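You operate a simulated robot arm through the tools that you are given. There is no shell and no other tool. Be economical: measure what you need, move in short steps, check, and stop when the job is done.

You are at the controls of a simulated two-armed robot. One attempt, no reset.

JOB
Take the cap off the water bottle and lay it down on the side unit top. Then put the small pot in the sink. Then open the middle wide drawer, take the blue metal flask from the island top and put it inside, then shut the drawer. Then stack the jar labelled "marmalade" from the island top on top of the jar labelled "pesto". Then fetch the dough jar with a brown cap and stand it on the sideboard. Then put one of the cans from the fourth shelf from the bottom of the canister wall on the dinner plate. Then take the dented can and put it on the fourth wooden shelf from the bottom. Then pull the table-side island cupboard door open. The order counts. Set down upright: small pot, metal flask, dough jar with a brown cap, can, dented can.

Only the result counts: the job must be done as asked and must still hold three seconds after the hand-in. Knocking over, shifting, dropping, spilling or breaking anything else fails it. A push-on lid holds only when it is set on centred and level and pressed home; a screw cap is set on level and turned clockwise until tight.

ROBOT AND FRAMES
Two 7-joint arms with fingered hands on one trunk, on a base that drives. Base frame: it is fixed to the floor where the robot stands at the start and does not move with it; the origin is under the middle of the robot, x ahead of it, y to its left, z up. Lengths are in m, angles in rad, forces in N, time in s.
The left shoulder is at the start at [0.07, 0.132, 1.192], the right one opposite. With the tool pointing down near the work surface each hand reaches from about 0.36 to 0.64 m from the robot's upright axis, wherever it stands, measured 20 degrees to its own side. Places, roughly: can [-4.5, -1.25, 1.5]; dented can [-4, -1.25, 1.5]; dinner plate (20x20x3 cm) [-1, -0.3, 0.9]; dough jar with a brown cap [-1.25, -0.25, 1]; fourth wooden shelf [-1.8, 1.7, 1.3]; marmalade jar, pasta sauce jar, pesto jar [-1.25, -0.75, 1]; metal flask [-1.25, -1.25, 1]; middle wide drawer [-1.9, -2.7, 0.5]; middle wide drawer inside [-1.9, -2.8, 0.5]; sideboard [-2.6, 0.9, 0.8]; sink [0.6, -1.4, 0.8]; small pot (8x8x9 cm) [-2.1, -2.8, 0.9]; table-side island cupboard door [-1.5, -0.3, 0.4]; water bottle (7x7x17 cm) [0.5, 0, 1]. Payload 2.3 kg a hand.
Tool frame (each hand has its own): the origin (TCP) lies between the finger pads and is the grasp point; the fingertips stand 0.025 m ahead of it; z points along the fingers, y is the line along which they close. Largest opening 0.088 m; the body of the gripper starts 0.029 m behind the TCP. The gripper is a hand of 3 fingers: y runs from the thumb to the fingers, the wrist lies at [-0.013, -0.097, -0.162] in the tool frame, and closing takes about 1.5 s.
Orientation is that of the tool frame in the base frame, as a unit quaternion [x, y, z, w]. With the fingers straight down and the wrist toward the robot, the tool's x, y and z point along [0, 1, 0], [1, 0, 0] and [0, 0, -1] of the base frame.

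CONTROLS
- The arms move only by the tool step_arm. It takes "left_series", "right_series" or both (then of equal length, played together; a hand with none holds still); each is a list of rows, each a list of 6 numbers: the shift along the tool's x, y, z in units of 40 mm (1.0 is 40 mm), then the turn, a rotation vector about the tool's x, y, z in units of 4 degrees (1.0 is 4 degrees). In form: [[x, y, z, wx, wy, wz], ...]. A call has 1 to 12 rows; each row shifts and turns the commanded pose from where the row before left it, along the tool's axes as they then stand. "left_fingers" and "right_fingers" are, for a hand that has rows, the opening in per cent of the stroke, from 0 (shut) to 100 (fully open), set as the call begins (left out, the last holds). A call with a number of a shift or a turn outside -1 to 1 is refused whole. Each row takes 0.2 s and may step no farther than 0.05 m and 0.15 rad from the row before; otherwise, or with a gripper value out of range, the whole call is refused. Where a pose cannot be reached the arm comes as near as it can. A force on the tool above 40 N (or 10 N above the force at the start of the call, whichever is more), or a blocked arm, ends the call early, and 0.2 s more pass. Each finger travels about 0.108 m/s and halts on what it meets, pressing with about 25 N; the grip force reading is that of the motor and also rises with nothing between the fingers. The clock runs only during rows and for 0.2 s after the last one: add rows that do not move to give the fingers time. It gives the time, the measured TCP pose, the force on the tool (base axes), the opening and the grip force at its end, in the units of the frame above (readings bear some noise), with the torque about the TCP (base axes, N m) and any sound that the robot's microphone picked up, and new pictures: "pictures" is both (left out), scene, wrist or none (wrist: the cameras of the hands that moved).
- Cameras (640 x 400 px; columns grow to the right, rows downward): "scene" is now at [0.1301, 0.0112, 1.4938]; the picture's right is [0.13, -0.99, 0.00], its down [-0.74, -0.10, -0.67] and it looks along [0.66, 0.09, -0.74] (base axes); focal length 251 px, centre (320, 200). "left" rides on the left gripper at [-0.058, -0.085, -0.099] in its tool frame; the picture's right is [-0.67, -0.35, 0.66], its down [0.69, -0.63, 0.37] and it looks along [0.29, 0.69, 0.66] (tool axes); focal length 261 px, centre (320, 200). "right" rides on the right gripper at [0.058, -0.085, -0.099] in its tool frame; the picture's right is [-0.67, 0.35, -0.66], its down [-0.68, -0.63, 0.37] and it looks along [-0.29, 0.69, 0.66] (tool axes); focal length 261 px, centre (320, 200). There is no depth. A picture from a camera that has moved, and an enlarged one, comes with that camera's place and axes in the base frame and with its lens.
- slide_trunk(by): slides the trunk up (or, below 0, down) by that many m; the arms and the scene camera ride with it, the base frame stays. It gives what a move gives, with no picture.
- drive_base(legs): drives the robot by 1 to 6 legs, each [ahead, left, turn to the left] in m, m and rad, along the robot's own axes; the way and the turn of a leg run together, so that a leg with both is an arc; at most 1.5 m and 3.142 rad a leg. The arms and the cameras ride along, it lands a little off, and it stops where it bumps. It gives what a move gives, and a new picture of the scene camera.
- set_fingers(index, middle, thumb_bend, thumb_turn, hand): sets how far each is bent, from 0 (flat) to 1 (curled in); at 0.3 the hand is open as for a grip, at 0.7 the pads meet at the TCP. One left out holds its place. A second passes; each finger stops where it meets its share of the squeeze, and holds until it gets a number again. A gripper value or a shape takes the hand back. It gives what a move gives, with no picture; readings hold the bend of each and the force on the fingers (four entries, about 0 where the hand has none), thumb and palm. thumb_turn goes from beside the hand (0) to across from the fingers (1), as for a grip.
- preshape(shape, hand): the hand has 3 fingers and takes this shape, open, in about a second: jaw (thumb against the fingers, like two jaws); tri (thumb and two fingers); tip (a fingertip pinch); poke (one finger out to press); point (the index stretched); flat (the hand flat); cup (the hand cupped); fist (a fist). The gripper value then closes the fingers along that shape, each until it touches; the sizes above hold for jaw. It gives what a move gives, with no picture.
- head_to(pan, tilt): turns the head with the scene camera to pan (to the left, within 1.501 rad either way) and tilt (down, from -0.506 to 1.204), counted from straight ahead of the robot. It gives what a move gives, and a new picture of the scene camera.
- enlarge(camera, box): a new picture of the part [left, top, right, bottom] of that camera's present view, enlarged. It takes no simulated time.
- close_job(): hands the job in; it is judged then, once.

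Work in short steps. Places have to be worked out from the pictures, the camera data and where the tool is seen: move nearer, look again, correct. Check each grasp and each placing, and mend what went wrong. You have 483 turns and 360 pictures in all, those below and enlarged ones among them. Open the grippers and draw the arms clear of the work before you hand the job in, unless the task says otherwise; then end with one line.

The tools are called after "Call:" as a command line: name --argument value ..., lists and objects as JSON in quotes. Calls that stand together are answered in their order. step_arm: Moves the arms, as the interface text tells. Its arguments: {"type":"object","properties":{"left_series":{"type":"array","items":{"type":"array","items":{"type":"number"}}},"left_fingers":{"type":"number"},"right_series":{"type":"array","items":{"type":"array","items":{"type":"number"}}},"right_fingers":{"type":"number"},"pictures":{"type":"string","enum":["both","scene","wrist","none"]}},"required":[]} The other tools are called the same way: slide_trunk (by) slides the trunk up or down; preshape (shape, hand) gives the hand a shape; set_fingers (index, middle, thumb_bend, thumb_turn, hand) moves the fingers one by one; drive_base (legs) drives the base; head_to (pan, tilt) turns the head that bears the scene camera; enlarge (camera, box) takes an enlarged picture of a part of a camera's view; close_job () hands the job in.

At the start:

```text
clock: 0.0
left_tool_pos: [0.3749, 0.2573, 1.2333]
left_tcp_rot: [0.707, 0.707, 0.0, 0.0]
left_wrist_force: [-0.2, 0.4, 0.2]
left_torque: [-0.03, -0.03, -0.04]
left_grip_width: 0.0875
left_grasp_force: 0.0
left_shape: jaw
left_bend: [0.3, 0.3, 0.3, 0.98]
left_finger forces: [0.0, 0.1, 0.1, 0.0, 0.1, 0.0]
right_tool_pos: [0.3515, -0.0668, 1.1901]
right_tcp_rot: [0.707, 0.707, 0.0, 0.0]
right_wrist_force: [0.1, 0.0, 0.4]
right_torque: [-0.03, 0.0, 0.01]
right_grip_width: 0.0878
right_grasp_force: 0.1
right_shape: jaw
right_bend: [0.3, 0.3, 0.3, 0.98]
right_finger forces: [0.0, 0.1, 0.0, 0.0, 0.0, 0.0]
trunk travel left (down, up): [-0.75, 0.09]
robot x, y, heading: [-0.0022, 0.0001, 0.004]
head pan, tilt: [0.131, 0.84]
```

scene: 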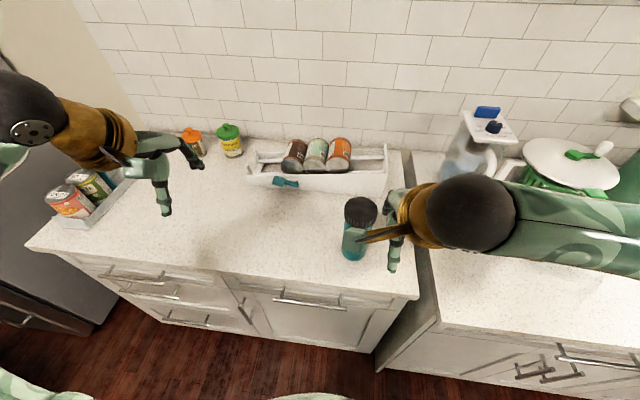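
right: 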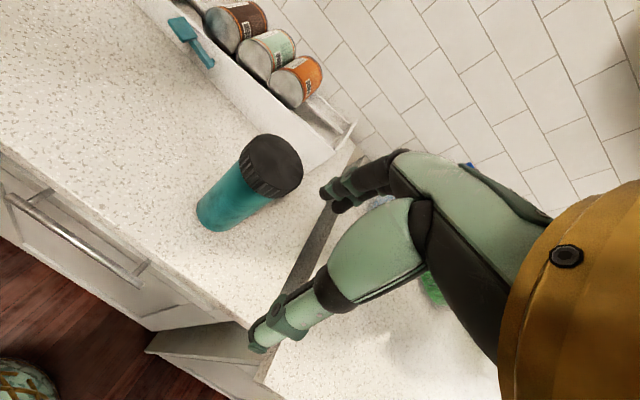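
left: 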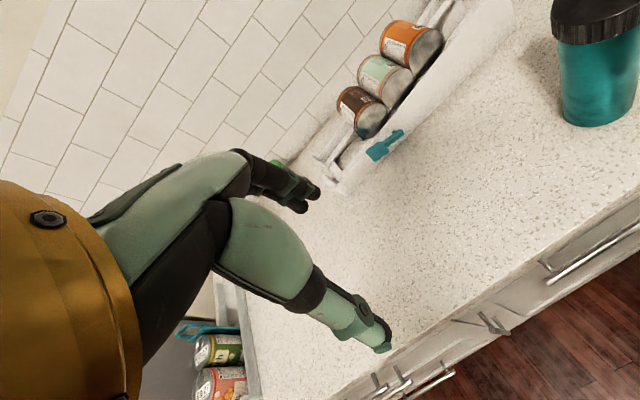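

I see the teal bottle with a black cap near (0.49,-0.03). Looking at it more closely first.

Call:
enlarge --camera "right" --box '[170, 110, 330, 250]'

Call:
head_to --pan -0.6 --tilt 0.6

```text
2.86 times, centred on (250, 180) of right
camera zoom: at [0.2678, -0.0104, 1.2914], right [0.35, -0.67, 0.66], down [-0.63, -0.68, -0.37], along [0.69, -0.29, -0.66], focal length 745 px, centre (520, 257)
```

zoom: 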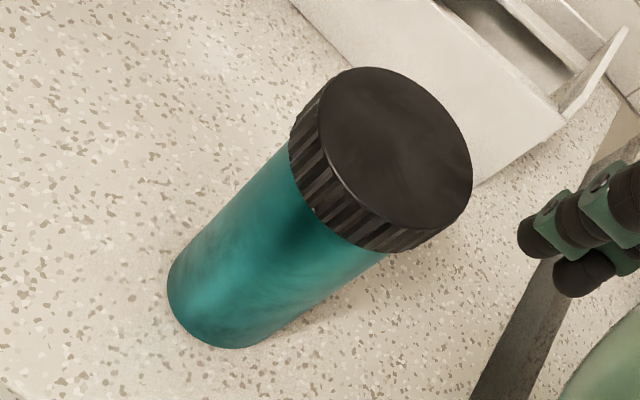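

```text
clock: 1.1
left_tool_pos: [0.3744, 0.2566, 1.2329]
left_tcp_rot: [0.707, 0.707, 0.0, -0.001]
left_wrist_force: [-0.3, -0.3, -0.1]
left_torque: [0.01, 0.02, -0.03]
left_grip_width: 0.0876
left_grasp_force: 0.0
left_shape: jaw
left_bend: [0.3, 0.3, 0.3, 0.98]
left_finger forces: [0.1, 0.0, 0.2, 0.0, 0.0, 0.0]
right_tool_pos: [0.3528, -0.0671, 1.1907]
right_tcp_rot: [0.707, 0.707, 0.0, 0.0]
right_wrist_force: [-0.7, -0.3, -0.9]
right_torque: [0.01, 0.0, -0.02]
right_grip_width: 0.0875
right_grasp_force: 0.0
right_shape: jaw
right_bend: [0.3, 0.3, 0.3, 0.98]
right_finger forces: [0.0, 0.0, 0.1, 0.0, 0.0, 0.1]
trunk travel left (down, up): [-0.75, 0.09]
robot x, y, heading: [0.0003, 0.001, 0.003]
head pan, tilt: [-0.6, 0.6]
camera scene: at [0.125, -0.0489, 1.5139], right [-0.56, -0.83, 0.0], down [-0.47, 0.32, -0.82], along [0.68, -0.47, -0.57], focal length 251 px, centre (320, 200)
```

scene: 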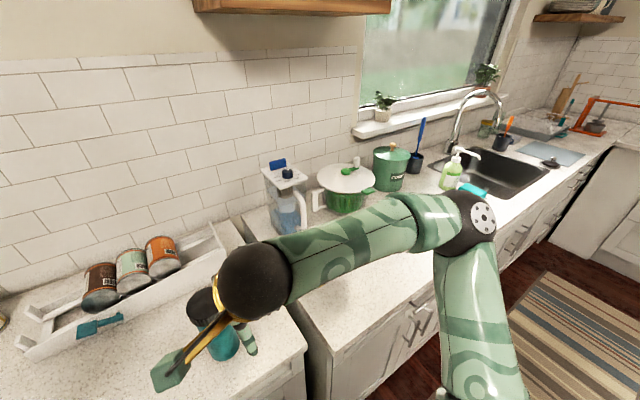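

Bottle top is about (0.487,-0.035,1.073), a ribbed screw cap. I'll hold the body with the left hand from the side; first turn the left hand to point to -y.

Call:
step_arm --left_series '[[0, 0, 0, 0, -1, 0], [0, 0, 0, 0, -1, 0], [0, 0, 0, 0, -1, 0], [0, 0, 0, 0, -1, 0], [0, 0, 0, 0, -1, 0], [0, 0, 0, 0, -1, 0], [0, 0, 0, 0, -1, 0], [0, 0, 0, 0, -1, 0], [0, 0, 0, 0, -1, 0], [0, 0, 0, 0, -1, 0], [0, 0, 0, 0, -1, 0], [0, 0, 0, 0, -1, 0]]' --pictures "none"

Call:
step_arm --left_series '[[0, 0, 0, 0, -1, 0], [0, 0, 0, 0, -1, 0], [0, 0, 0, 0, -1, 0], [0, 0, 0, 0, -1, 0], [0, 0, 0, 0, -1, 0], [0, 0, 0, 0, -1, 0], [0, 0, 0, 0, -1, 0], [0, 0, 0, 0, -1, 0], [0, 0, 0, 0, -1, 0], [0, 0, 0, 0, -1, 0], [0, 0, 0, 0, -0.5, 0], [0, 0, 0, 0, 0, 0]]' --pictures "wrist"

Call:
head_to --pan 0.1 --tilt 0.84

```text
clock: 3.7
left_tool_pos: [0.3747, 0.2576, 1.2345]
left_tcp_rot: [0.646, 0.645, -0.288, 0.289]
left_wrist_force: [0.8, 0.4, -0.3]
left_torque: [-0.01, -0.01, -0.01]
left_grip_width: 0.0875
left_grasp_force: 0.0
left_shape: jaw
left_bend: [0.3, 0.3, 0.3, 0.98]
left_finger forces: [0.0, 0.1, 0.0, 0.1, 0.0, 0.0]
right_tool_pos: [0.3529, -0.0661, 1.1899]
right_tcp_rot: [0.707, 0.707, 0.001, -0.001]
right_wrist_force: [-0.8, 0.1, 0.0]
right_torque: [0.03, 0.0, 0.02]
right_grip_width: 0.0878
right_grasp_force: 0.2
right_shape: jaw
right_bend: [0.3, 0.3, 0.3, 0.98]
right_finger forces: [0.1, 0.0, 0.0, 0.0, 0.1, 0.1]
trunk travel left (down, up): [-0.75, 0.09]
robot x, y, heading: [0.0008, 0.0007, -0.003]
head pan, tilt: [-0.6, 0.6]
```

```text
clock: 6.3
left_tool_pos: [0.3748, 0.2562, 1.2342]
left_tcp_rot: [0.5, 0.499, -0.499, 0.501]
left_wrist_force: [0.0, 0.4, -0.5]
left_torque: [-0.02, -0.03, -0.01]
left_grip_width: 0.0879
left_grasp_force: 0.1
left_shape: jaw
left_bend: [0.3, 0.3, 0.3, 0.98]
left_finger forces: [0.0, 0.0, 0.0, 0.0, 0.0, 0.0]
right_tool_pos: [0.3527, -0.0673, 1.1906]
right_tcp_rot: [0.707, 0.707, 0.0, 0.0]
right_wrist_force: [0.2, -0.1, -0.5]
right_torque: [0.02, 0.0, 0.03]
right_grip_width: 0.0874
right_grasp_force: 0.0
right_shape: jaw
right_bend: [0.3, 0.3, 0.3, 0.98]
right_finger forces: [0.1, 0.0, 0.1, 0.0, 0.0, 0.0]
trunk travel left (down, up): [-0.75, 0.09]
robot x, y, heading: [0.0018, 0.0012, 0.003]
head pan, tilt: [-0.6, 0.6]
camera left: at [0.2894, 0.355, 1.2922], right [-0.35, -0.66, 0.67], down [-0.63, -0.37, -0.69], along [0.7, -0.66, -0.28], focal length 261 px, centre (320, 200)
```

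left: 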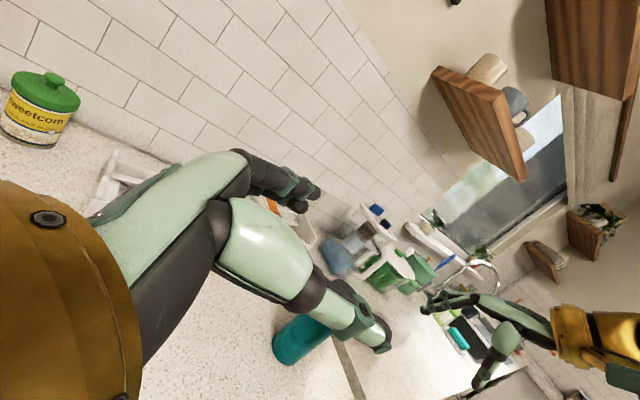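

```text
clock: 7.4
left_tool_pos: [0.3738, 0.2556, 1.2337]
left_tcp_rot: [0.501, 0.5, -0.499, 0.5]
left_wrist_force: [-0.3, 0.2, 0.0]
left_torque: [0.0, 0.01, -0.01]
left_grip_width: 0.0875
left_grasp_force: 0.0
left_shape: jaw
left_bend: [0.3, 0.3, 0.3, 0.98]
left_finger forces: [0.1, 0.1, 0.0, 0.0, 0.0, 0.1]
right_tool_pos: [0.352, -0.068, 1.1923]
right_tcp_rot: [0.707, 0.707, 0.0, 0.0]
right_wrist_force: [0.0, 0.3, 0.2]
right_torque: [-0.02, -0.01, 0.02]
right_grip_width: 0.0878
right_grasp_force: 0.1
right_shape: jaw
right_bend: [0.3, 0.3, 0.3, 0.98]
right_finger forces: [0.0, 0.0, 0.0, 0.0, 0.1, 0.0]
trunk travel left (down, up): [-0.75, 0.09]
robot x, y, heading: [0.0056, -0.0031, 0.0]
head pan, tilt: [0.099, 0.84]
camera scene: at [0.1303, 0.0086, 1.4938], right [0.1, -1.0, 0.0], down [-0.74, -0.07, -0.67], along [0.66, 0.07, -0.74], focal length 251 px, centre (320, 200)
```

scene: 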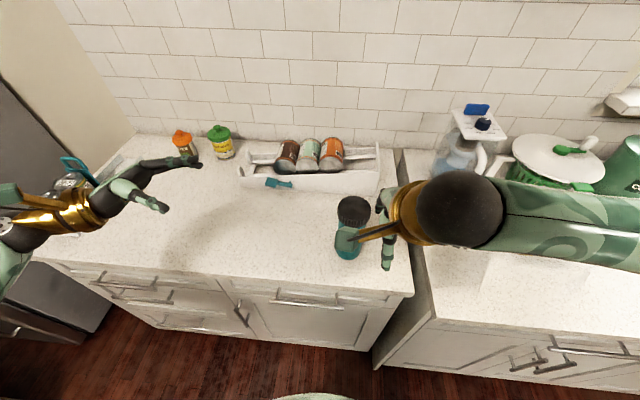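

Now lower the left hand to body height, left of the bottle.

Call:
step_arm --left_series '[[0.96, 0.4, 0, 0, 0, 0], [0.96, 0.4, 0, 0, 0, 0], [0.96, 0.4, 0, 0, 0, 0], [0.96, 0.4, 0, 0, 0, 0], [0.96, 0.4, 0, 0, 0, 0], [0.96, 0.4, 0, 0, 0, 0], [0.96, 0.4, 0, 0, 0, 0], [0, 0, 1, 0, 0, 0], [0, 0, 1, 0, 0, 0], [0, 0, 0.5, 0, 0, 0], [0, 0, 0, 0, 0, 0]]'

```text
clock: 9.8
left_tool_pos: [0.3728, 0.1556, 1.1089]
left_tcp_rot: [0.499, 0.502, -0.498, 0.501]
left_wrist_force: [1.1, -0.5, 0.0]
left_torque: [0.04, 0.02, 0.01]
left_grip_width: 0.0877
left_grasp_force: 0.0
left_shape: jaw
left_bend: [0.3, 0.3, 0.3, 0.98]
left_finger forces: [0.0, 0.0, 0.0, 0.0, 0.0, 0.0]
left hand out of reach, approached as far as the arm can: row 2, 3, 4, 5, 6, 7, 9, 10
right_tool_pos: [0.353, -0.0681, 1.1914]
right_tcp_rot: [0.708, 0.706, 0.0, 0.0]
right_wrist_force: [1.0, 0.2, -0.6]
right_torque: [0.01, 0.01, 0.01]
right_grip_width: 0.0876
right_grasp_force: 0.2
right_shape: jaw
right_bend: [0.3, 0.3, 0.3, 0.98]
right_finger forces: [0.1, 0.1, 0.1, 0.1, 0.1, 0.1]
trunk travel left (down, up): [-0.75, 0.09]
robot x, y, heading: [-0.0042, 0.003, -0.0]
head pan, tilt: [0.099, 0.84]
camera scene: at [0.1304, 0.0088, 1.4938], right [0.1, -1.0, 0.0], down [-0.74, -0.07, -0.67], along [0.66, 0.07, -0.74], focal length 251 px, centre (320, 200)
camera left: at [0.2859, 0.2542, 1.1668], right [-0.35, -0.66, 0.67], down [-0.63, -0.37, -0.69], along [0.7, -0.66, -0.29], focal length 261 px, centre (320, 200)
```

scene: 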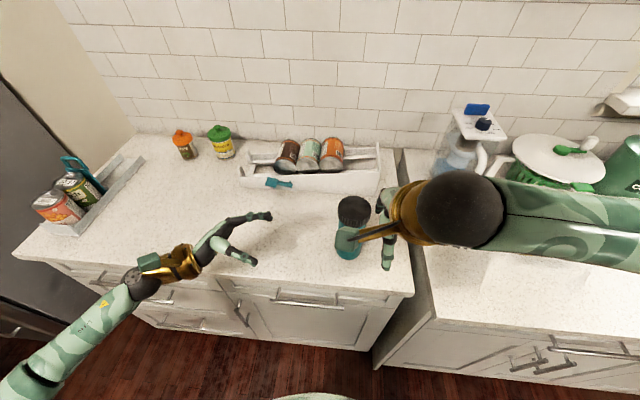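
left: 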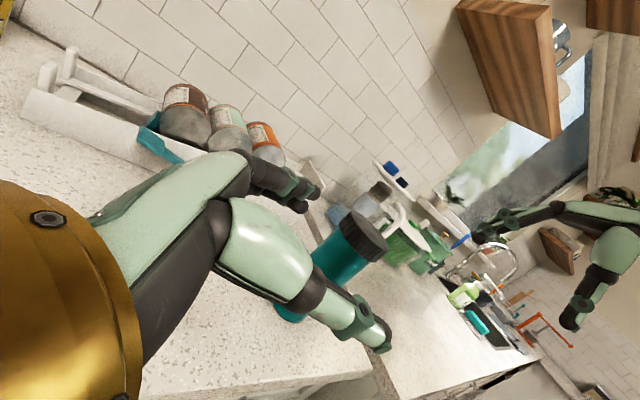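

Reach of the left arm is limited at this height; raise the right hand, then lower the trunk.

Call:
step_arm --right_series '[[0, 0, -1, 0, 0, 0], [0, 0, -1, 0, 0, 0], [0, 0, -1, 0, 0, 0], [0, 0, 0, 0, 0, 0]]' --pictures "none"

Call:
slide_trunk --by -0.15

Call:
step_arm --left_series '[[0, 1, 0, 0, 0, 0], [0, 1, 0, 0, 0, 0], [0, 0.7, 0, 0, 0, 0], [0, 0, 0, 0, 0, 0]]' --pictures "scene"

```text
clock: 10.8
left_tool_pos: [0.3712, 0.156, 1.1084]
left_tcp_rot: [0.499, 0.502, -0.498, 0.501]
left_wrist_force: [-0.1, 0.0, -0.1]
left_torque: [0.03, -0.03, -0.05]
left_grip_width: 0.0878
left_grasp_force: 0.1
left_shape: jaw
left_bend: [0.3, 0.3, 0.3, 0.98]
left_finger forces: [0.1, 0.1, 0.0, 0.1, 0.0, 0.1]
right_tool_pos: [0.3521, -0.0682, 1.312]
right_tcp_rot: [0.707, 0.707, 0.0, -0.001]
right_wrist_force: [0.6, 0.0, -0.8]
right_torque: [0.03, 0.0, -0.03]
right_grip_width: 0.0877
right_grasp_force: 0.1
right_shape: jaw
right_bend: [0.3, 0.3, 0.3, 0.98]
right_finger forces: [0.1, 0.0, 0.0, 0.0, 0.1, 0.0]
trunk travel left (down, up): [-0.75, 0.09]
robot x, y, heading: [0.0014, -0.0005, -0.0]
head pan, tilt: [0.099, 0.84]
```

```text
clock: 12.5
left_tool_pos: [0.3719, 0.1578, 0.9583]
left_tcp_rot: [0.5, 0.501, -0.498, 0.501]
left_wrist_force: [-0.3, 0.2, -1.0]
left_torque: [-0.02, 0.02, -0.04]
left_grip_width: 0.0877
left_grasp_force: 0.0
left_shape: jaw
left_bend: [0.3, 0.3, 0.3, 0.98]
left_finger forces: [0.0, 0.1, 0.1, 0.0, 0.0, 0.1]
right_tool_pos: [0.3533, -0.0692, 1.1618]
right_tcp_rot: [0.707, 0.707, 0.0, 0.0]
right_wrist_force: [0.2, 0.1, 0.3]
right_torque: [0.0, -0.01, 0.01]
right_grip_width: 0.0875
right_grasp_force: 0.0
right_shape: jaw
right_bend: [0.3, 0.3, 0.3, 0.98]
right_finger forces: [0.0, 0.0, 0.0, 0.0, 0.0, 0.0]
trunk travel left (down, up): [-0.6, 0.24]
robot x, y, heading: [0.003, 0.0016, 0.002]
head pan, tilt: [0.099, 0.84]
```

```text
clock: 13.5
left_tool_pos: [0.3725, 0.1563, 0.9584]
left_tcp_rot: [0.499, 0.502, -0.498, 0.501]
left_wrist_force: [0.6, 0.1, 0.3]
left_torque: [-0.02, -0.03, -0.03]
left_grip_width: 0.0879
left_grasp_force: 0.0
left_shape: jaw
left_bend: [0.3, 0.3, 0.3, 0.98]
left_finger forces: [0.1, 0.0, 0.1, 0.0, 0.0, 0.0]
left hand out of reach, approached as far as the arm can: row 1, 2, 3
right_tool_pos: [0.3528, -0.0676, 1.1608]
right_tcp_rot: [0.707, 0.708, 0.0, 0.001]
right_wrist_force: [-0.3, -0.5, -0.1]
right_torque: [-0.01, 0.0, 0.02]
right_grip_width: 0.0873
right_grasp_force: 0.1
right_shape: jaw
right_bend: [0.3, 0.3, 0.3, 0.98]
right_finger forces: [0.1, 0.0, 0.0, 0.0, 0.0, 0.1]
trunk travel left (down, up): [-0.6, 0.24]
robot x, y, heading: [-0.0007, 0.0011, 0.0]
head pan, tilt: [0.099, 0.84]
camera scene: at [0.1303, 0.0088, 1.3438], right [0.1, -1.0, 0.0], down [-0.74, -0.07, -0.67], along [0.66, 0.07, -0.74], focal length 251 px, centre (320, 200)
```

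scene: 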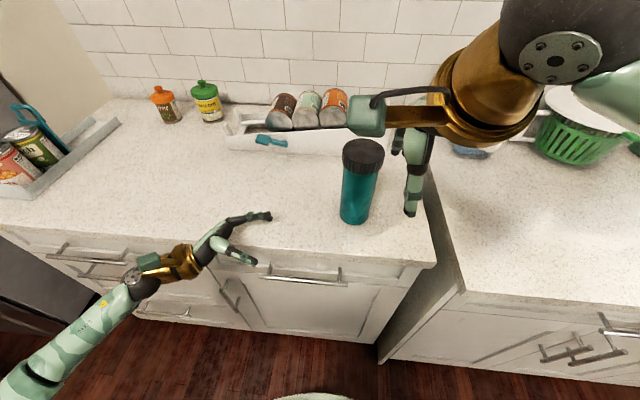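

Rotate the left hand 40° toward ahead, then retry.

Call:
step_arm --left_series '[[0, 0, 0, -1, 0, 0], [0, 0, 0, -1, 0, 0], [0, 0, 0, -1, 0, 0], [0, 0, 0, -1, 0, 0], [0, 0, 0, -1, 0, 0], [0, 0, 0, -1, 0, 0], [0, 0, 0, -1, 0, 0], [0, 0, 0, -1, 0, 0], [0, 0, 0, -1, 0, 0], [0, 0, 0, -1, 0, 0], [0, 0, 0, 0, 0, 0]]' --pictures "wrist"

```text
clock: 15.9
left_tool_pos: [0.3818, 0.1734, 0.942]
left_tcp_rot: [0.298, 0.641, -0.297, 0.642]
left_wrist_force: [0.0, 0.3, 0.6]
left_torque: [0.0, 0.03, 0.02]
left_grip_width: 0.088
left_grasp_force: 0.0
left_shape: jaw
left_bend: [0.3, 0.3, 0.3, 0.98]
left_finger forces: [0.0, 0.0, 0.1, 0.1, 0.1, 0.1]
left hand out of reach, approached as far as the arm can: row 8, 9, 10
right_tool_pos: [0.3531, -0.0688, 1.1623]
right_tcp_rot: [0.707, 0.707, 0.0, 0.0]
right_wrist_force: [0.7, -0.6, -0.3]
right_torque: [0.0, -0.02, -0.03]
right_grip_width: 0.0876
right_grasp_force: 0.2
right_shape: jaw
right_bend: [0.3, 0.3, 0.3, 0.98]
right_finger forces: [0.1, 0.0, 0.0, 0.0, 0.1, 0.1]
trunk travel left (down, up): [-0.6, 0.24]
robot x, y, heading: [-0.0034, 0.0001, -0.001]
head pan, tilt: [0.099, 0.84]
camera left: at [0.2528, 0.1936, 1.0006], right [0.16, -0.73, 0.67], down [-0.24, -0.69, -0.69], along [0.96, -0.06, -0.28], focal length 261 px, centre (320, 200)
```

left: 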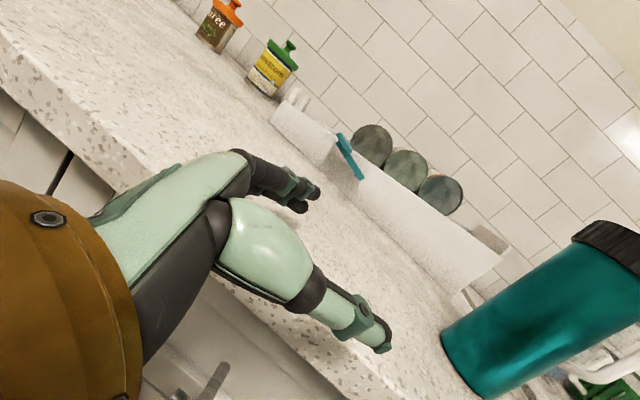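

Now shift sideways into line with the bottle (about -0.05 along tool y), raise slightly and approach partway.

Call:
step_arm --left_series '[[-0.55, -0.65, 0, 0, 0, 0], [0, -0.65, 0, 0, 0, 0], [0, 0, 1, 0, 0, 0], [0, 0, 1, 0, 0, 0], [0, 0, 1, 0, 0, 0], [0, 0, 0, 0, 0, 0]]'

```text
clock: 17.0
left_tool_pos: [0.3791, 0.1668, 0.9215]
left_tcp_rot: [0.305, 0.631, -0.287, 0.653]
left_wrist_force: [-10.2, 1.2, 22.4]
left_torque: [1.22, 0.07, 0.59]
left_grip_width: 0.0877
left_grasp_force: 0.1
left_shape: jaw
left_bend: [0.3, 0.3, 0.3, 0.98]
left_finger forces: [0.1, 22.8, 0.1, 0.0, 0.0, 0.0]
left hand out of reach, approached as far as the arm can: row 1, 2, 3, 4, 5
right_tool_pos: [0.3483, -0.0677, 1.1638]
right_tcp_rot: [0.707, 0.707, 0.003, 0.001]
right_wrist_force: [0.6, -0.2, -0.5]
right_torque: [-0.01, 0.05, 0.01]
right_grip_width: 0.0877
right_grasp_force: 0.1
right_shape: jaw
right_bend: [0.3, 0.3, 0.3, 0.98]
right_finger forces: [0.1, 0.1, 0.1, 0.0, 0.1, 0.1]
trunk travel left (down, up): [-0.6, 0.24]
robot x, y, heading: [0.0013, 0.0042, -0.003]
head pan, tilt: [0.099, 0.84]
stopped in row 5 (left hand): the force on the tool passed its limit at 51 N (the readings are from after the stop); the commanded pose is now the measured one
camera scene: at [0.1242, 0.0079, 1.3447], right [0.1, -0.99, 0.0], down [-0.74, -0.07, -0.67], along [0.67, 0.07, -0.74], focal length 251 px, centre (320, 200)
camera left: at [0.2481, 0.1856, 0.9756], right [0.13, -0.73, 0.67], down [-0.22, -0.68, -0.7], along [0.97, -0.05, -0.25], focal length 261 px, centre (320, 200)
```

scene: 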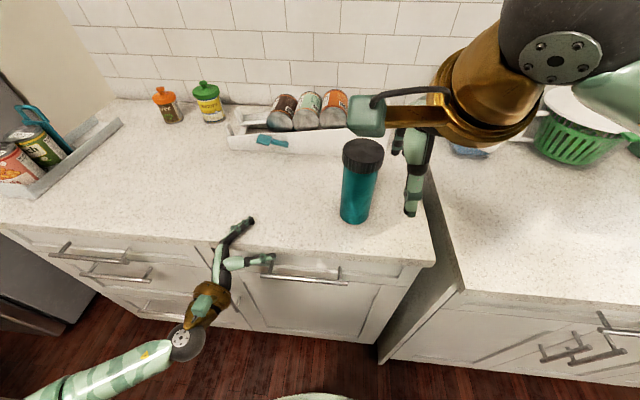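
left: 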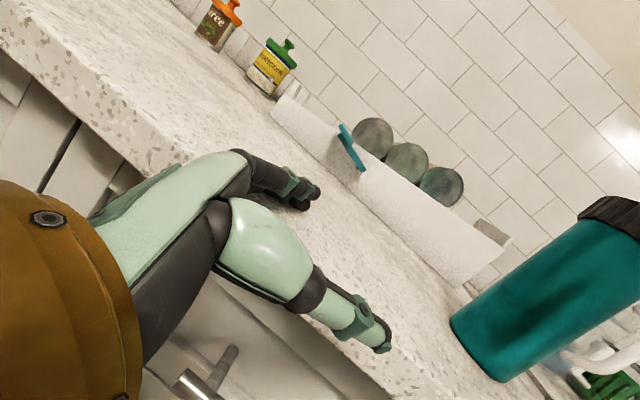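

The left arm jams in this posture. Raise it clear, and try the cap with the right hand first.

Call:
step_arm --left_series '[[-1, 0, -0.5, 0, 0, 0], [-1, 0, -0.5, 0, 0, 0], [-1, 0, 0, 0, 0, 0], [-1, 0, 0, 0, 0, 0], [0, 0, 0, 0, 0, 0]]' --right_series '[[0.5, 0.8, 0, 0, 0, 0], [0.3, 0.8, 0, 0, 0, 0], [0, 1, 0, 0, 0, 0], [0, 0.8, 0, 0, 0, 0], [0, 0, 0, 0, 0, 0]]'

```text
clock: 18.2
left_tool_pos: [0.4003, 0.2246, 1.0549]
left_tcp_rot: [0.303, 0.635, -0.292, 0.649]
left_wrist_force: [-0.1, -0.3, 0.2]
left_torque: [-0.01, 0.0, 0.01]
left_grip_width: 0.0877
left_grasp_force: 0.1
left_shape: jaw
left_bend: [0.3, 0.3, 0.3, 0.98]
left_finger forces: [0.1, 0.0, 0.1, 0.1, 0.0, 0.0]
left hand out of reach, approached as far as the arm can: row 1, 2, 3, 4
right_tool_pos: [0.4823, -0.0375, 1.157]
right_tcp_rot: [0.707, 0.707, -0.001, 0.0]
right_wrist_force: [-0.4, -0.9, -0.3]
right_torque: [-0.02, -0.03, -0.03]
right_grip_width: 0.0873
right_grasp_force: 0.1
right_shape: jaw
right_bend: [0.3, 0.3, 0.3, 0.98]
right_finger forces: [0.0, 0.1, 0.0, 0.0, 0.0, 0.0]
right hand out of reach, approached as far as the arm can: row 4
trunk travel left (down, up): [-0.6, 0.24]
robot x, y, heading: [-0.0007, 0.0001, 0.004]
head pan, tilt: [0.099, 0.84]
camera scene: at [0.1295, 0.0092, 1.3439], right [0.1, -0.99, 0.0], down [-0.74, -0.07, -0.67], along [0.66, 0.07, -0.74], focal length 251 px, centre (320, 200)
camera right: at [0.3979, 0.0208, 1.2576], right [0.35, -0.67, 0.66], down [-0.63, -0.69, -0.36], along [0.69, -0.29, -0.66], focal length 261 px, centre (320, 200)
camera left: at [0.2686, 0.2437, 1.1098], right [0.14, -0.73, 0.67], down [-0.23, -0.68, -0.7], along [0.96, -0.05, -0.26], focal length 261 px, centre (320, 200)
```

scene: 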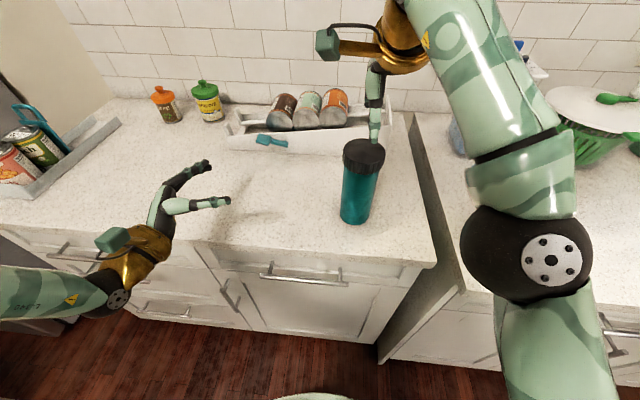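
right: 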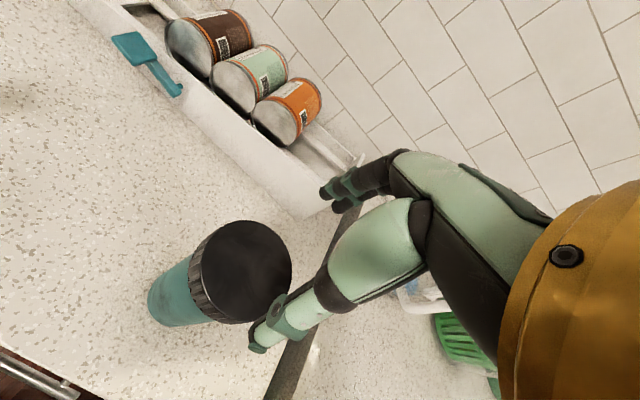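
left: 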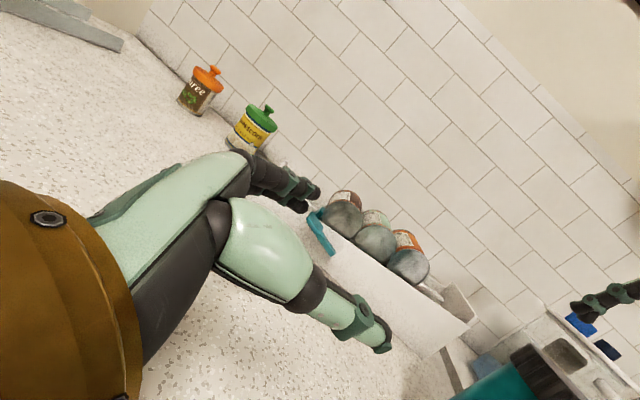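

Cap centre confirmed at about (0.481,-0.036). Drive ahead a little for better reach.

Call:
drive_base --legs '[[0.07, 0, 0]]'

```text
clock: 19.2
left_tool_pos: [0.4665, 0.2229, 1.0561]
left_tcp_rot: [0.303, 0.635, -0.29, 0.649]
left_wrist_force: [0.2, -0.4, -0.4]
left_torque: [0.0, 0.01, 0.0]
left_grip_width: 0.0877
left_grasp_force: 0.1
left_shape: jaw
left_bend: [0.3, 0.3, 0.3, 0.98]
left_finger forces: [0.0, 0.1, 0.0, 0.0, 0.0, 0.0]
right_tool_pos: [0.5499, -0.0365, 1.1581]
right_tcp_rot: [0.707, 0.707, 0.001, 0.001]
right_wrist_force: [-0.8, -1.2, 0.3]
right_torque: [0.0, 0.02, 0.01]
right_grip_width: 0.0875
right_grasp_force: 0.0
right_shape: jaw
right_bend: [0.3, 0.3, 0.3, 0.98]
right_finger forces: [0.0, 0.0, 0.0, 0.1, 0.0, 0.0]
trunk travel left (down, up): [-0.6, 0.24]
robot x, y, heading: [0.0687, 0.0005, -0.001]
head pan, tilt: [0.099, 0.84]
camera scene: at [0.1963, 0.0089, 1.3441], right [0.1, -0.99, 0.0], down [-0.74, -0.07, -0.67], along [0.67, 0.07, -0.74], focal length 251 px, centre (320, 200)
```

scene: 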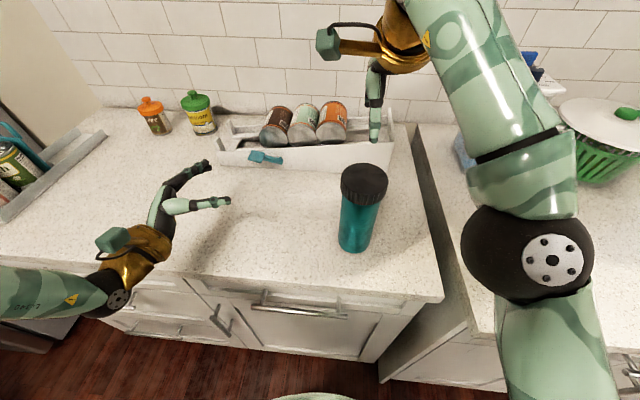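

Line the left hand up with the bottle (tool y -0.155, down 0.09).

Call:
step_arm --left_series '[[0.3, -0.9, 0, 0, 0, 0], [0.3, -0.9, 0, 0, 0, 0], [0.3, -0.9, 0, 0, 0, 0], [0.5, -0.8, 0, 0, 0, 0], [0.5, -0.4, 0, 0, 0, 0], [0.4, 0, 0, 0, 0, 0], [0, 0, 0, 0, 0, 0]]'

```text
clock: 20.8
left_tool_pos: [0.4446, 0.1767, 0.9296]
left_tcp_rot: [0.305, 0.631, -0.29, 0.651]
left_wrist_force: [7.9, 5.3, 31.1]
left_torque: [1.53, 1.69, -0.74]
left_grip_width: 0.0876
left_grasp_force: 0.0
left_shape: jaw
left_bend: [0.3, 0.3, 0.3, 0.98]
left_finger forces: [0.0, 0.0, 0.1, 0.1, 0.0, 30.8]
left hand out of reach, approached as far as the arm can: row 1, 2, 3, 4
right_tool_pos: [0.5509, -0.0371, 1.1592]
right_tcp_rot: [0.707, 0.707, 0.001, 0.0]
right_wrist_force: [0.3, 1.1, 0.3]
right_torque: [0.0, -0.02, -0.01]
right_grip_width: 0.0877
right_grasp_force: 0.0
right_shape: jaw
right_bend: [0.3, 0.3, 0.3, 0.98]
right_finger forces: [0.1, 0.0, 0.0, 0.0, 0.0, 0.1]
trunk travel left (down, up): [-0.6, 0.24]
robot x, y, heading: [0.0704, -0.0006, -0.002]
head pan, tilt: [0.099, 0.84]
camera scene: at [0.197, 0.0079, 1.3446], right [0.1, -0.99, 0.0], down [-0.74, -0.07, -0.67], along [0.67, 0.07, -0.74], focal length 251 px, centre (320, 200)
camera left: at [0.3136, 0.1958, 0.984], right [0.14, -0.73, 0.67], down [-0.22, -0.68, -0.7], along [0.97, -0.05, -0.25], focal length 261 px, centre (320, 200)
```

scene: 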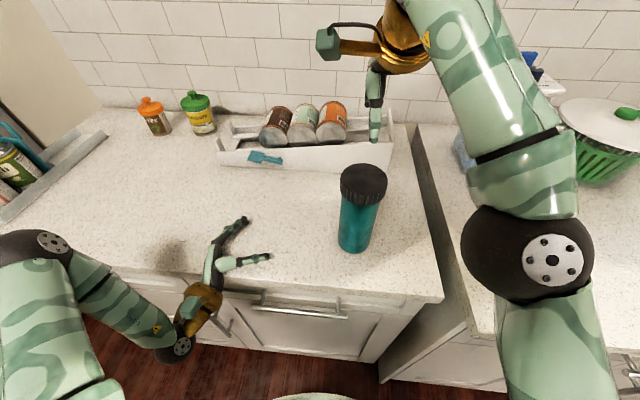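
left: 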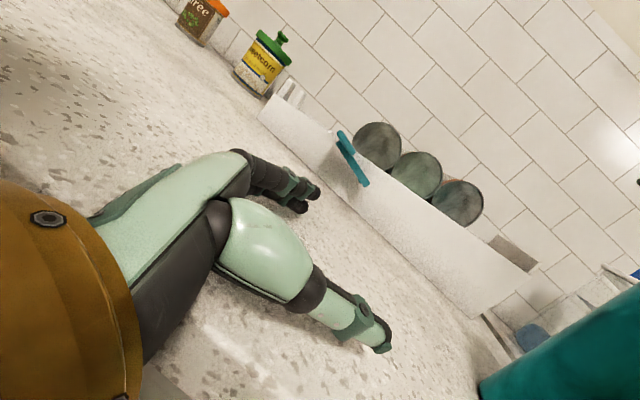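

Left hand's palm touches the counter; lift it away. Then centre the right hand over the cap.

Call:
step_arm --left_series '[[-1, 0, 0, 0, 0, 0], [-1, 0, 0, 0, 0, 0], [-1, 0, -0.5, 0, 0, 0], [-1, 0, -1, 0, 0, 0], [0, 0, -1, 0, 0, 0], [0, 0, 0, 0, 0, 0]]' --right_series '[[0, -0.9, 0, 0, 0, 0], [0, -0.87, 0, 0, 0, 0], [0, 0, 0, 0, 0, 0], [0, 0, 0, 0, 0, 0], [0, 0, 0, 0, 0, 0], [0, 0, 0, 0, 0, 0]]'

```text
refused: row 4 steps farther than a row can; nothing moved
```

Retry with smaller rows.

Call:
step_arm --left_series '[[-1, 0, 0, 0, 0, 0], [-1, 0, 0, 0, 0, 0], [-0.8, 0, -0.5, 0, 0, 0], [-0.7, 0, -0.7, 0, 0, 0], [0, 0, -1, 0, 0, 0], [0, 0, 0, 0, 0, 0]]' --right_series '[[0, -0.9, 0, 0, 0, 0], [0, -0.87, 0, 0, 0, 0], [0, 0, 0, 0, 0, 0], [0, 0, 0, 0, 0, 0], [0, 0, 0, 0, 0, 0], [0, 0, 0, 0, 0, 0]]'

```text
clock: 22.2
left_tool_pos: [0.4317, 0.2685, 1.0454]
left_tcp_rot: [0.303, 0.634, -0.291, 0.649]
left_wrist_force: [0.0, -0.3, -0.5]
left_torque: [-0.01, -0.01, 0.03]
left_grip_width: 0.0874
left_grasp_force: 0.0
left_shape: jaw
left_bend: [0.3, 0.3, 0.3, 0.98]
left_finger forces: [0.0, 0.0, 0.1, 0.1, 0.0, 0.1]
left hand out of reach, approached as far as the arm can: row 1, 2, 3, 4
right_tool_pos: [0.4823, -0.037, 1.1548]
right_tcp_rot: [0.707, 0.707, 0.0, 0.0]
right_wrist_force: [0.6, 0.8, 0.0]
right_torque: [0.0, 0.01, 0.0]
right_grip_width: 0.0876
right_grasp_force: 0.1
right_shape: jaw
right_bend: [0.3, 0.3, 0.3, 0.98]
right_finger forces: [0.1, 0.0, 0.0, 0.0, 0.0, 0.0]
trunk travel left (down, up): [-0.6, 0.24]
robot x, y, heading: [0.0661, 0.0013, -0.001]
head pan, tilt: [0.099, 0.84]
camera scene: at [0.1994, 0.0094, 1.3438], right [0.1, -0.99, 0.0], down [-0.74, -0.07, -0.67], along [0.66, 0.07, -0.74], focal length 251 px, centre (320, 200)
camera right: at [0.3966, 0.0201, 1.2565], right [0.35, -0.67, 0.66], down [-0.63, -0.69, -0.37], along [0.69, -0.29, -0.66], focal length 261 px, centre (320, 200)
camera left: at [0.3011, 0.2876, 1.1015], right [0.14, -0.73, 0.67], down [-0.23, -0.68, -0.7], along [0.96, -0.05, -0.26], focal length 261 px, centre (320, 200)
```

scene: 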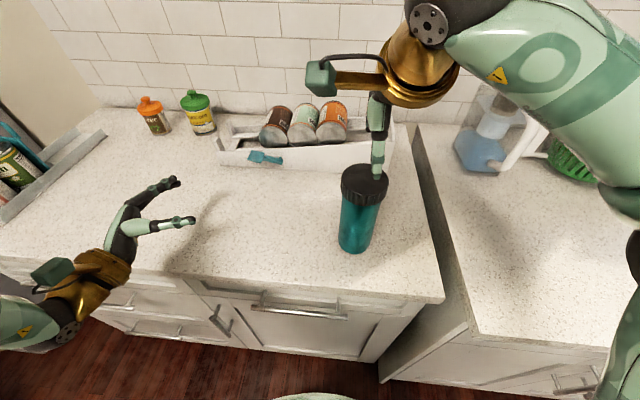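
right: 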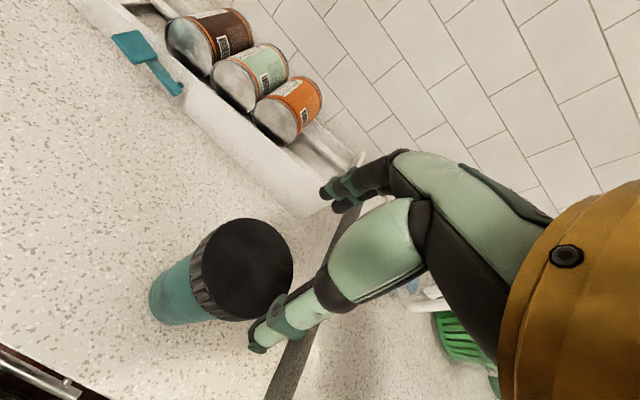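
left: 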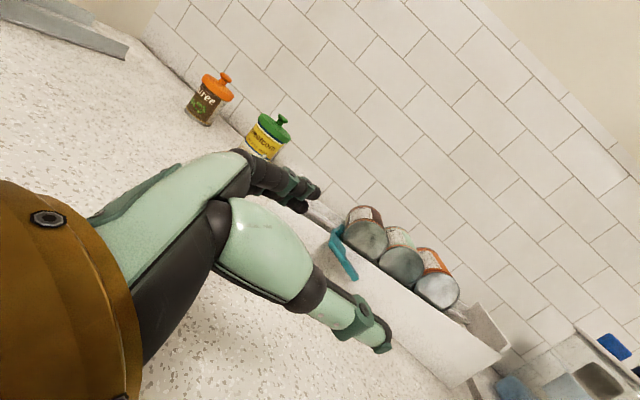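

Aligned within ~4 mm. Descend to z≈1.06 around the cap.

Call:
step_arm --right_series '[[-0.05, 0, 0.7, 0, 0, 0], [0, 0, 0.7, 0, 0, 0], [0, 0, 0.5, 0, 0, 0], [0, 0, 0.4, 0, 0, 0], [0, 0, 0, 0, 0, 0]]'

```text
clock: 23.4
left_tool_pos: [0.4293, 0.2651, 1.0485]
left_tcp_rot: [0.305, 0.633, -0.291, 0.649]
left_wrist_force: [0.1, -0.1, -0.3]
left_torque: [0.02, 0.01, -0.02]
left_grip_width: 0.0875
left_grasp_force: 0.1
left_shape: jaw
left_bend: [0.3, 0.3, 0.3, 0.98]
left_finger forces: [0.1, 0.1, 0.0, 0.0, 0.0, 0.0]
right_tool_pos: [0.4778, -0.0393, 1.0657]
right_tcp_rot: [0.708, 0.706, 0.004, 0.001]
right_wrist_force: [4.4, -3.4, 27.7]
right_torque: [0.21, -0.37, -0.08]
right_grip_width: 0.0877
right_grasp_force: 0.0
right_shape: jaw
right_bend: [0.25, 0.3, 0.27, 0.98]
right_finger forces: [17.3, 0.0, 0.1, 0.1, 6.8, 0.1]
trunk travel left (down, up): [-0.6, 0.24]
robot x, y, heading: [0.0688, -0.0004, -0.001]
head pan, tilt: [0.099, 0.84]
camera scene: at [0.1949, 0.0067, 1.3446], right [0.1, -1.0, 0.0], down [-0.74, -0.07, -0.67], along [0.67, 0.07, -0.74], focal length 251 px, centre (320, 200)
camera right: at [0.3928, 0.0163, 1.1677], right [0.34, -0.67, 0.66], down [-0.63, -0.68, -0.37], along [0.7, -0.28, -0.66], focal length 261 px, centre (320, 200)
```

scene: 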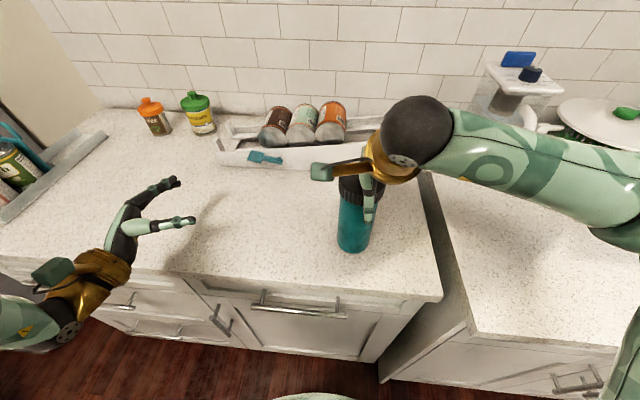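
right: 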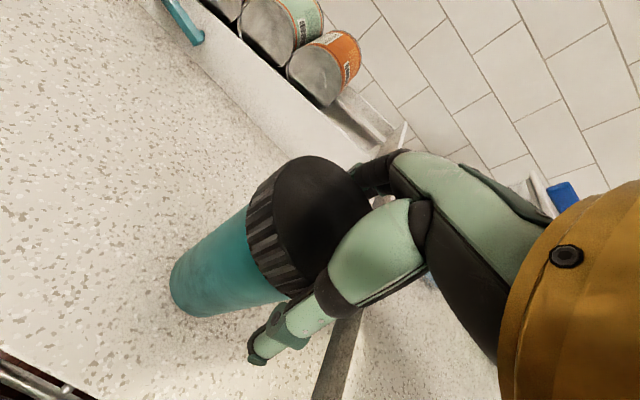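

Call:
enlarge --camera "right" --box '[200, 130, 440, 380]'

Call:
enlarge --camera "scene" --box '[300, 80, 460, 260]'

```text
1.60 times, centred on (320, 255) of right
camera zoom: at [0.3928, 0.0163, 1.1677], right [0.34, -0.67, 0.66], down [-0.63, -0.68, -0.37], along [0.7, -0.28, -0.66], focal length 417 px, centre (320, 112)
```

zoom: 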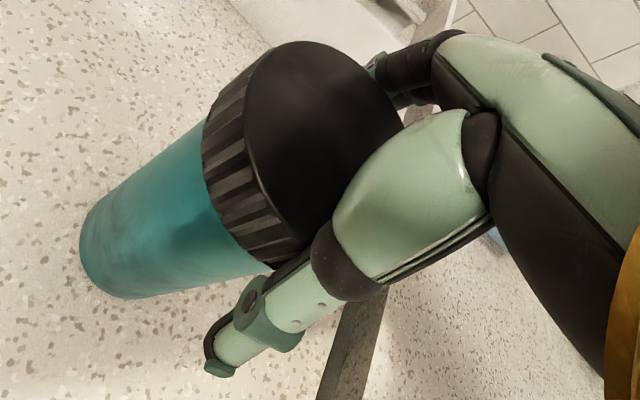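

```text
2.22 times, centred on (380, 170) of scene
camera zoom: at [0.1949, 0.0067, 1.3446], right [0.1, -1.0, 0.0], down [-0.74, -0.07, -0.67], along [0.67, 0.07, -0.74], focal length 558 px, centre (187, 267)
```

zoom: 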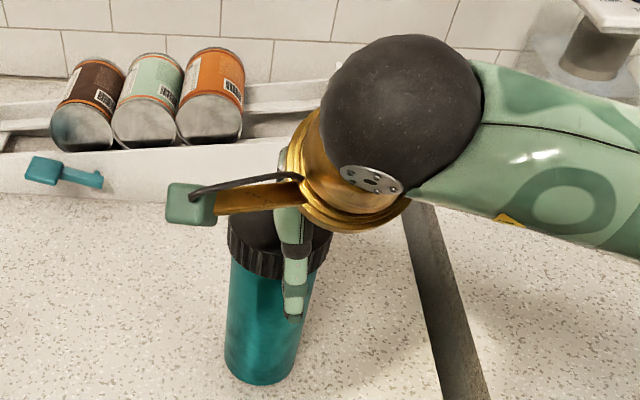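

The hand sits ~1 cm too far to -y and a finger presses on the cap. Back up, shift +y 10 mm, +x 4 mm, and go down again gently.

Call:
step_arm --right_series '[[0, 0, -0.7, 0, 0, 0], [0, 0, -0.3, 0, 0, 0], [0.25, 0.1, 0, 0, 0, 0], [0, 0, 0, 0, 0, 0]]'

```text
clock: 24.4
left_tool_pos: [0.4322, 0.2664, 1.0461]
left_tcp_rot: [0.303, 0.634, -0.291, 0.649]
left_wrist_force: [-0.5, -0.3, -0.3]
left_torque: [-0.02, -0.02, 0.02]
left_grip_width: 0.0874
left_grasp_force: 0.0
left_shape: jaw
left_bend: [0.3, 0.3, 0.3, 0.98]
left_finger forces: [0.1, 0.1, 0.1, 0.0, 0.0, 0.0]
right_tool_pos: [0.4868, -0.028, 1.1049]
right_tcp_rot: [0.708, 0.707, 0.0, 0.0]
right_wrist_force: [0.2, 0.1, 0.0]
right_torque: [-0.01, -0.01, -0.03]
right_grip_width: 0.0881
right_grasp_force: 0.0
right_shape: jaw
right_bend: [0.3, 0.3, 0.3, 0.98]
right_finger forces: [0.0, 0.1, 0.0, 0.0, 0.0, 0.0]
trunk travel left (down, up): [-0.6, 0.24]
robot x, y, heading: [0.0708, -0.0015, -0.001]
head pan, tilt: [0.099, 0.84]
camera scene: at [0.1989, 0.0089, 1.3438], right [0.1, -0.99, 0.0], down [-0.74, -0.07, -0.67], along [0.66, 0.07, -0.74], focal length 251 px, centre (320, 200)
camera right: at [0.4013, 0.0285, 1.2059], right [0.35, -0.67, 0.66], down [-0.63, -0.69, -0.37], along [0.69, -0.28, -0.66], focal length 261 px, centre (320, 200)
```

scene: 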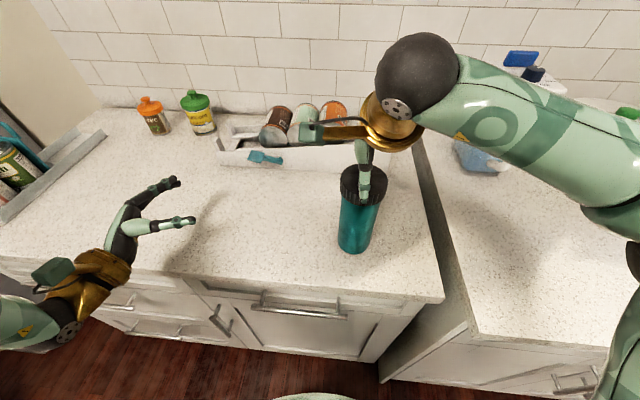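
right: 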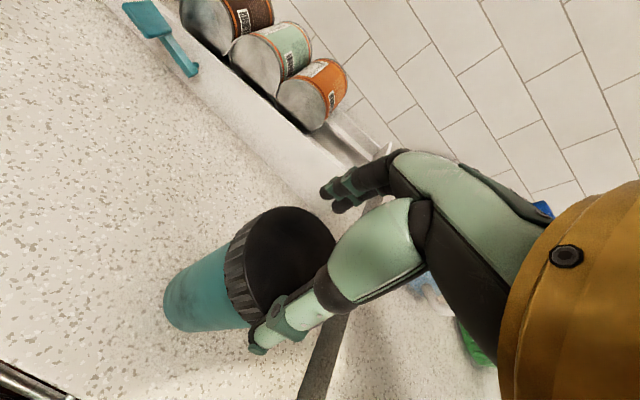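

Well centred now. Descend about 42 mm.

Call:
step_arm --right_series '[[-0.05, -0.06, 0.5, 0, 0, 0], [0, 0, 0.35, 0, 0, 0], [0, 0, 0.2, 0, 0, 0], [0, 0, 0, 0, 0, 0]]'

```text
clock: 25.4
left_tool_pos: [0.427, 0.2707, 1.0481]
left_tcp_rot: [0.303, 0.634, -0.291, 0.65]
left_wrist_force: [-0.6, 0.4, 0.3]
left_torque: [0.01, 0.01, -0.01]
left_grip_width: 0.0878
left_grasp_force: 0.0
left_shape: jaw
left_bend: [0.3, 0.3, 0.3, 0.98]
left_finger forces: [0.0, 0.0, 0.0, 0.0, 0.0, 0.0]
right_tool_pos: [0.4786, -0.0272, 1.0662]
right_tcp_rot: [0.707, 0.708, 0.002, 0.003]
right_wrist_force: [0.9, 4.3, 23.4]
right_torque: [0.01, -0.08, 0.03]
right_grip_width: 0.0877
right_grasp_force: 0.1
right_shape: jaw
right_bend: [0.27, 0.3, 0.28, 0.97]
right_finger forces: [11.8, 0.0, 0.0, 0.0, 8.7, 0.1]
trunk travel left (down, up): [-0.6, 0.24]
robot x, y, heading: [0.0685, -0.0016, -0.0]
head pan, tilt: [0.099, 0.84]
camera scene: at [0.1936, 0.0121, 1.3446], right [0.1, -0.99, 0.0], down [-0.74, -0.08, -0.67], along [0.67, 0.07, -0.74], focal length 251 px, centre (320, 200)
camera right: at [0.3935, 0.0292, 1.1666], right [0.34, -0.67, 0.66], down [-0.63, -0.69, -0.37], along [0.7, -0.28, -0.66], focal length 261 px, centre (320, 200)
```

scene: 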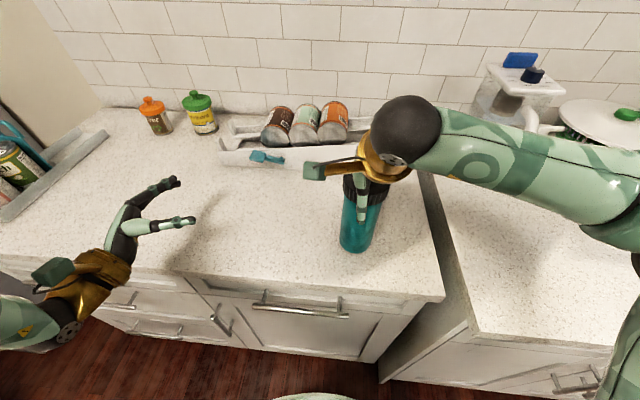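
right: 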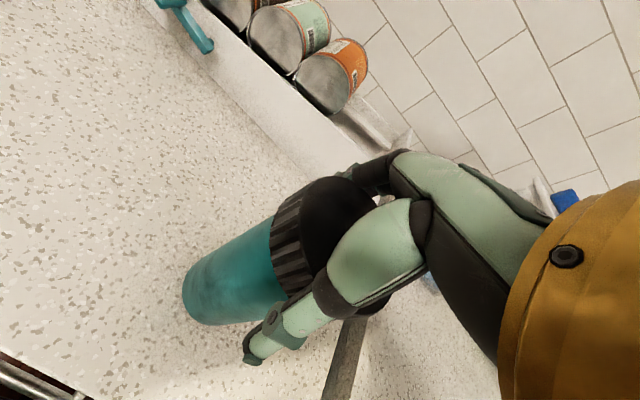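

Knuckles touch the cap at this depth; raise 11 mm and close on the cap.

Call:
step_arm --right_series '[[0, 0.1, -0.3, 0, 0, 0], [0, 0, 0, 0, 0, 0]]' --pictures "none"

Call:
step_arm --right_series '[[0, 0, 0, 0, 0, 0], [0, 0, 0, 0, 0, 0], [0, 0, 0, 0, 0, 0], [0, 0, 0, 0, 0, 0], [0, 0, 0, 0, 0, 0], [0, 0, 0, 0, 0, 0]]' --right_fingers 0

```text
clock: 26.0
left_tool_pos: [0.431, 0.2668, 1.0459]
left_tcp_rot: [0.304, 0.634, -0.292, 0.648]
left_wrist_force: [0.0, -0.8, 0.2]
left_torque: [0.03, 0.01, 0.0]
left_grip_width: 0.0878
left_grasp_force: 0.0
left_shape: jaw
left_bend: [0.3, 0.3, 0.3, 0.98]
left_finger forces: [0.0, 0.0, 0.0, 0.0, 0.0, 0.1]
right_tool_pos: [0.4857, -0.03, 1.076]
right_tcp_rot: [0.707, 0.707, -0.001, 0.001]
right_wrist_force: [-0.5, 0.6, -1.5]
right_torque: [-0.01, -0.02, -0.01]
right_grip_width: 0.0879
right_grasp_force: 0.1
right_shape: jaw
right_bend: [0.29, 0.3, 0.28, 0.97]
right_finger forces: [1.9, 0.0, 0.0, 0.1, 2.0, 0.0]
trunk travel left (down, up): [-0.6, 0.24]
robot x, y, heading: [0.0696, -0.0027, 0.001]
head pan, tilt: [0.099, 0.84]
```

```text
clock: 27.4
left_tool_pos: [0.4327, 0.2681, 1.0467]
left_tcp_rot: [0.304, 0.636, -0.291, 0.647]
left_wrist_force: [-0.4, -0.1, -0.1]
left_torque: [-0.01, -0.03, 0.01]
left_grip_width: 0.0877
left_grasp_force: 0.1
left_shape: jaw
left_bend: [0.3, 0.3, 0.3, 0.98]
left_finger forces: [0.0, 0.1, 0.0, 0.1, 0.1, 0.1]
right_tool_pos: [0.4859, -0.0304, 1.0745]
right_tcp_rot: [0.707, 0.707, 0.0, 0.0]
right_wrist_force: [-0.9, 0.2, 0.0]
right_torque: [-0.03, -0.02, 0.01]
right_grip_width: 0.0607
right_grasp_force: 25.3
right_shape: jaw
right_bend: [0.29, 0.37, 0.56, 0.98]
right_finger forces: [18.1, 12.0, 0.0, 0.1, 30.2, 0.1]
trunk travel left (down, up): [-0.6, 0.24]
robot x, y, heading: [0.0692, -0.0023, -0.004]
head pan, tilt: [0.099, 0.84]
camera scene: at [0.1995, 0.0089, 1.3438], right [0.1, -0.99, 0.0], down [-0.74, -0.07, -0.67], along [0.66, 0.07, -0.74], focal length 251 px, centre (320, 200)
camera right: at [0.402, 0.0268, 1.176], right [0.35, -0.67, 0.66], down [-0.63, -0.69, -0.37], along [0.69, -0.28, -0.66], focal length 261 px, centre (320, 200)
```

scene: 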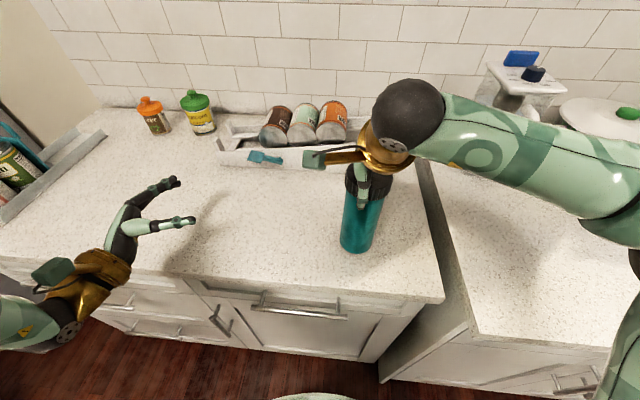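
right: 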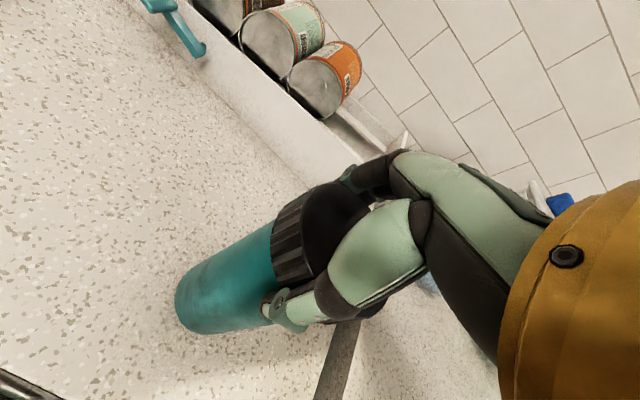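

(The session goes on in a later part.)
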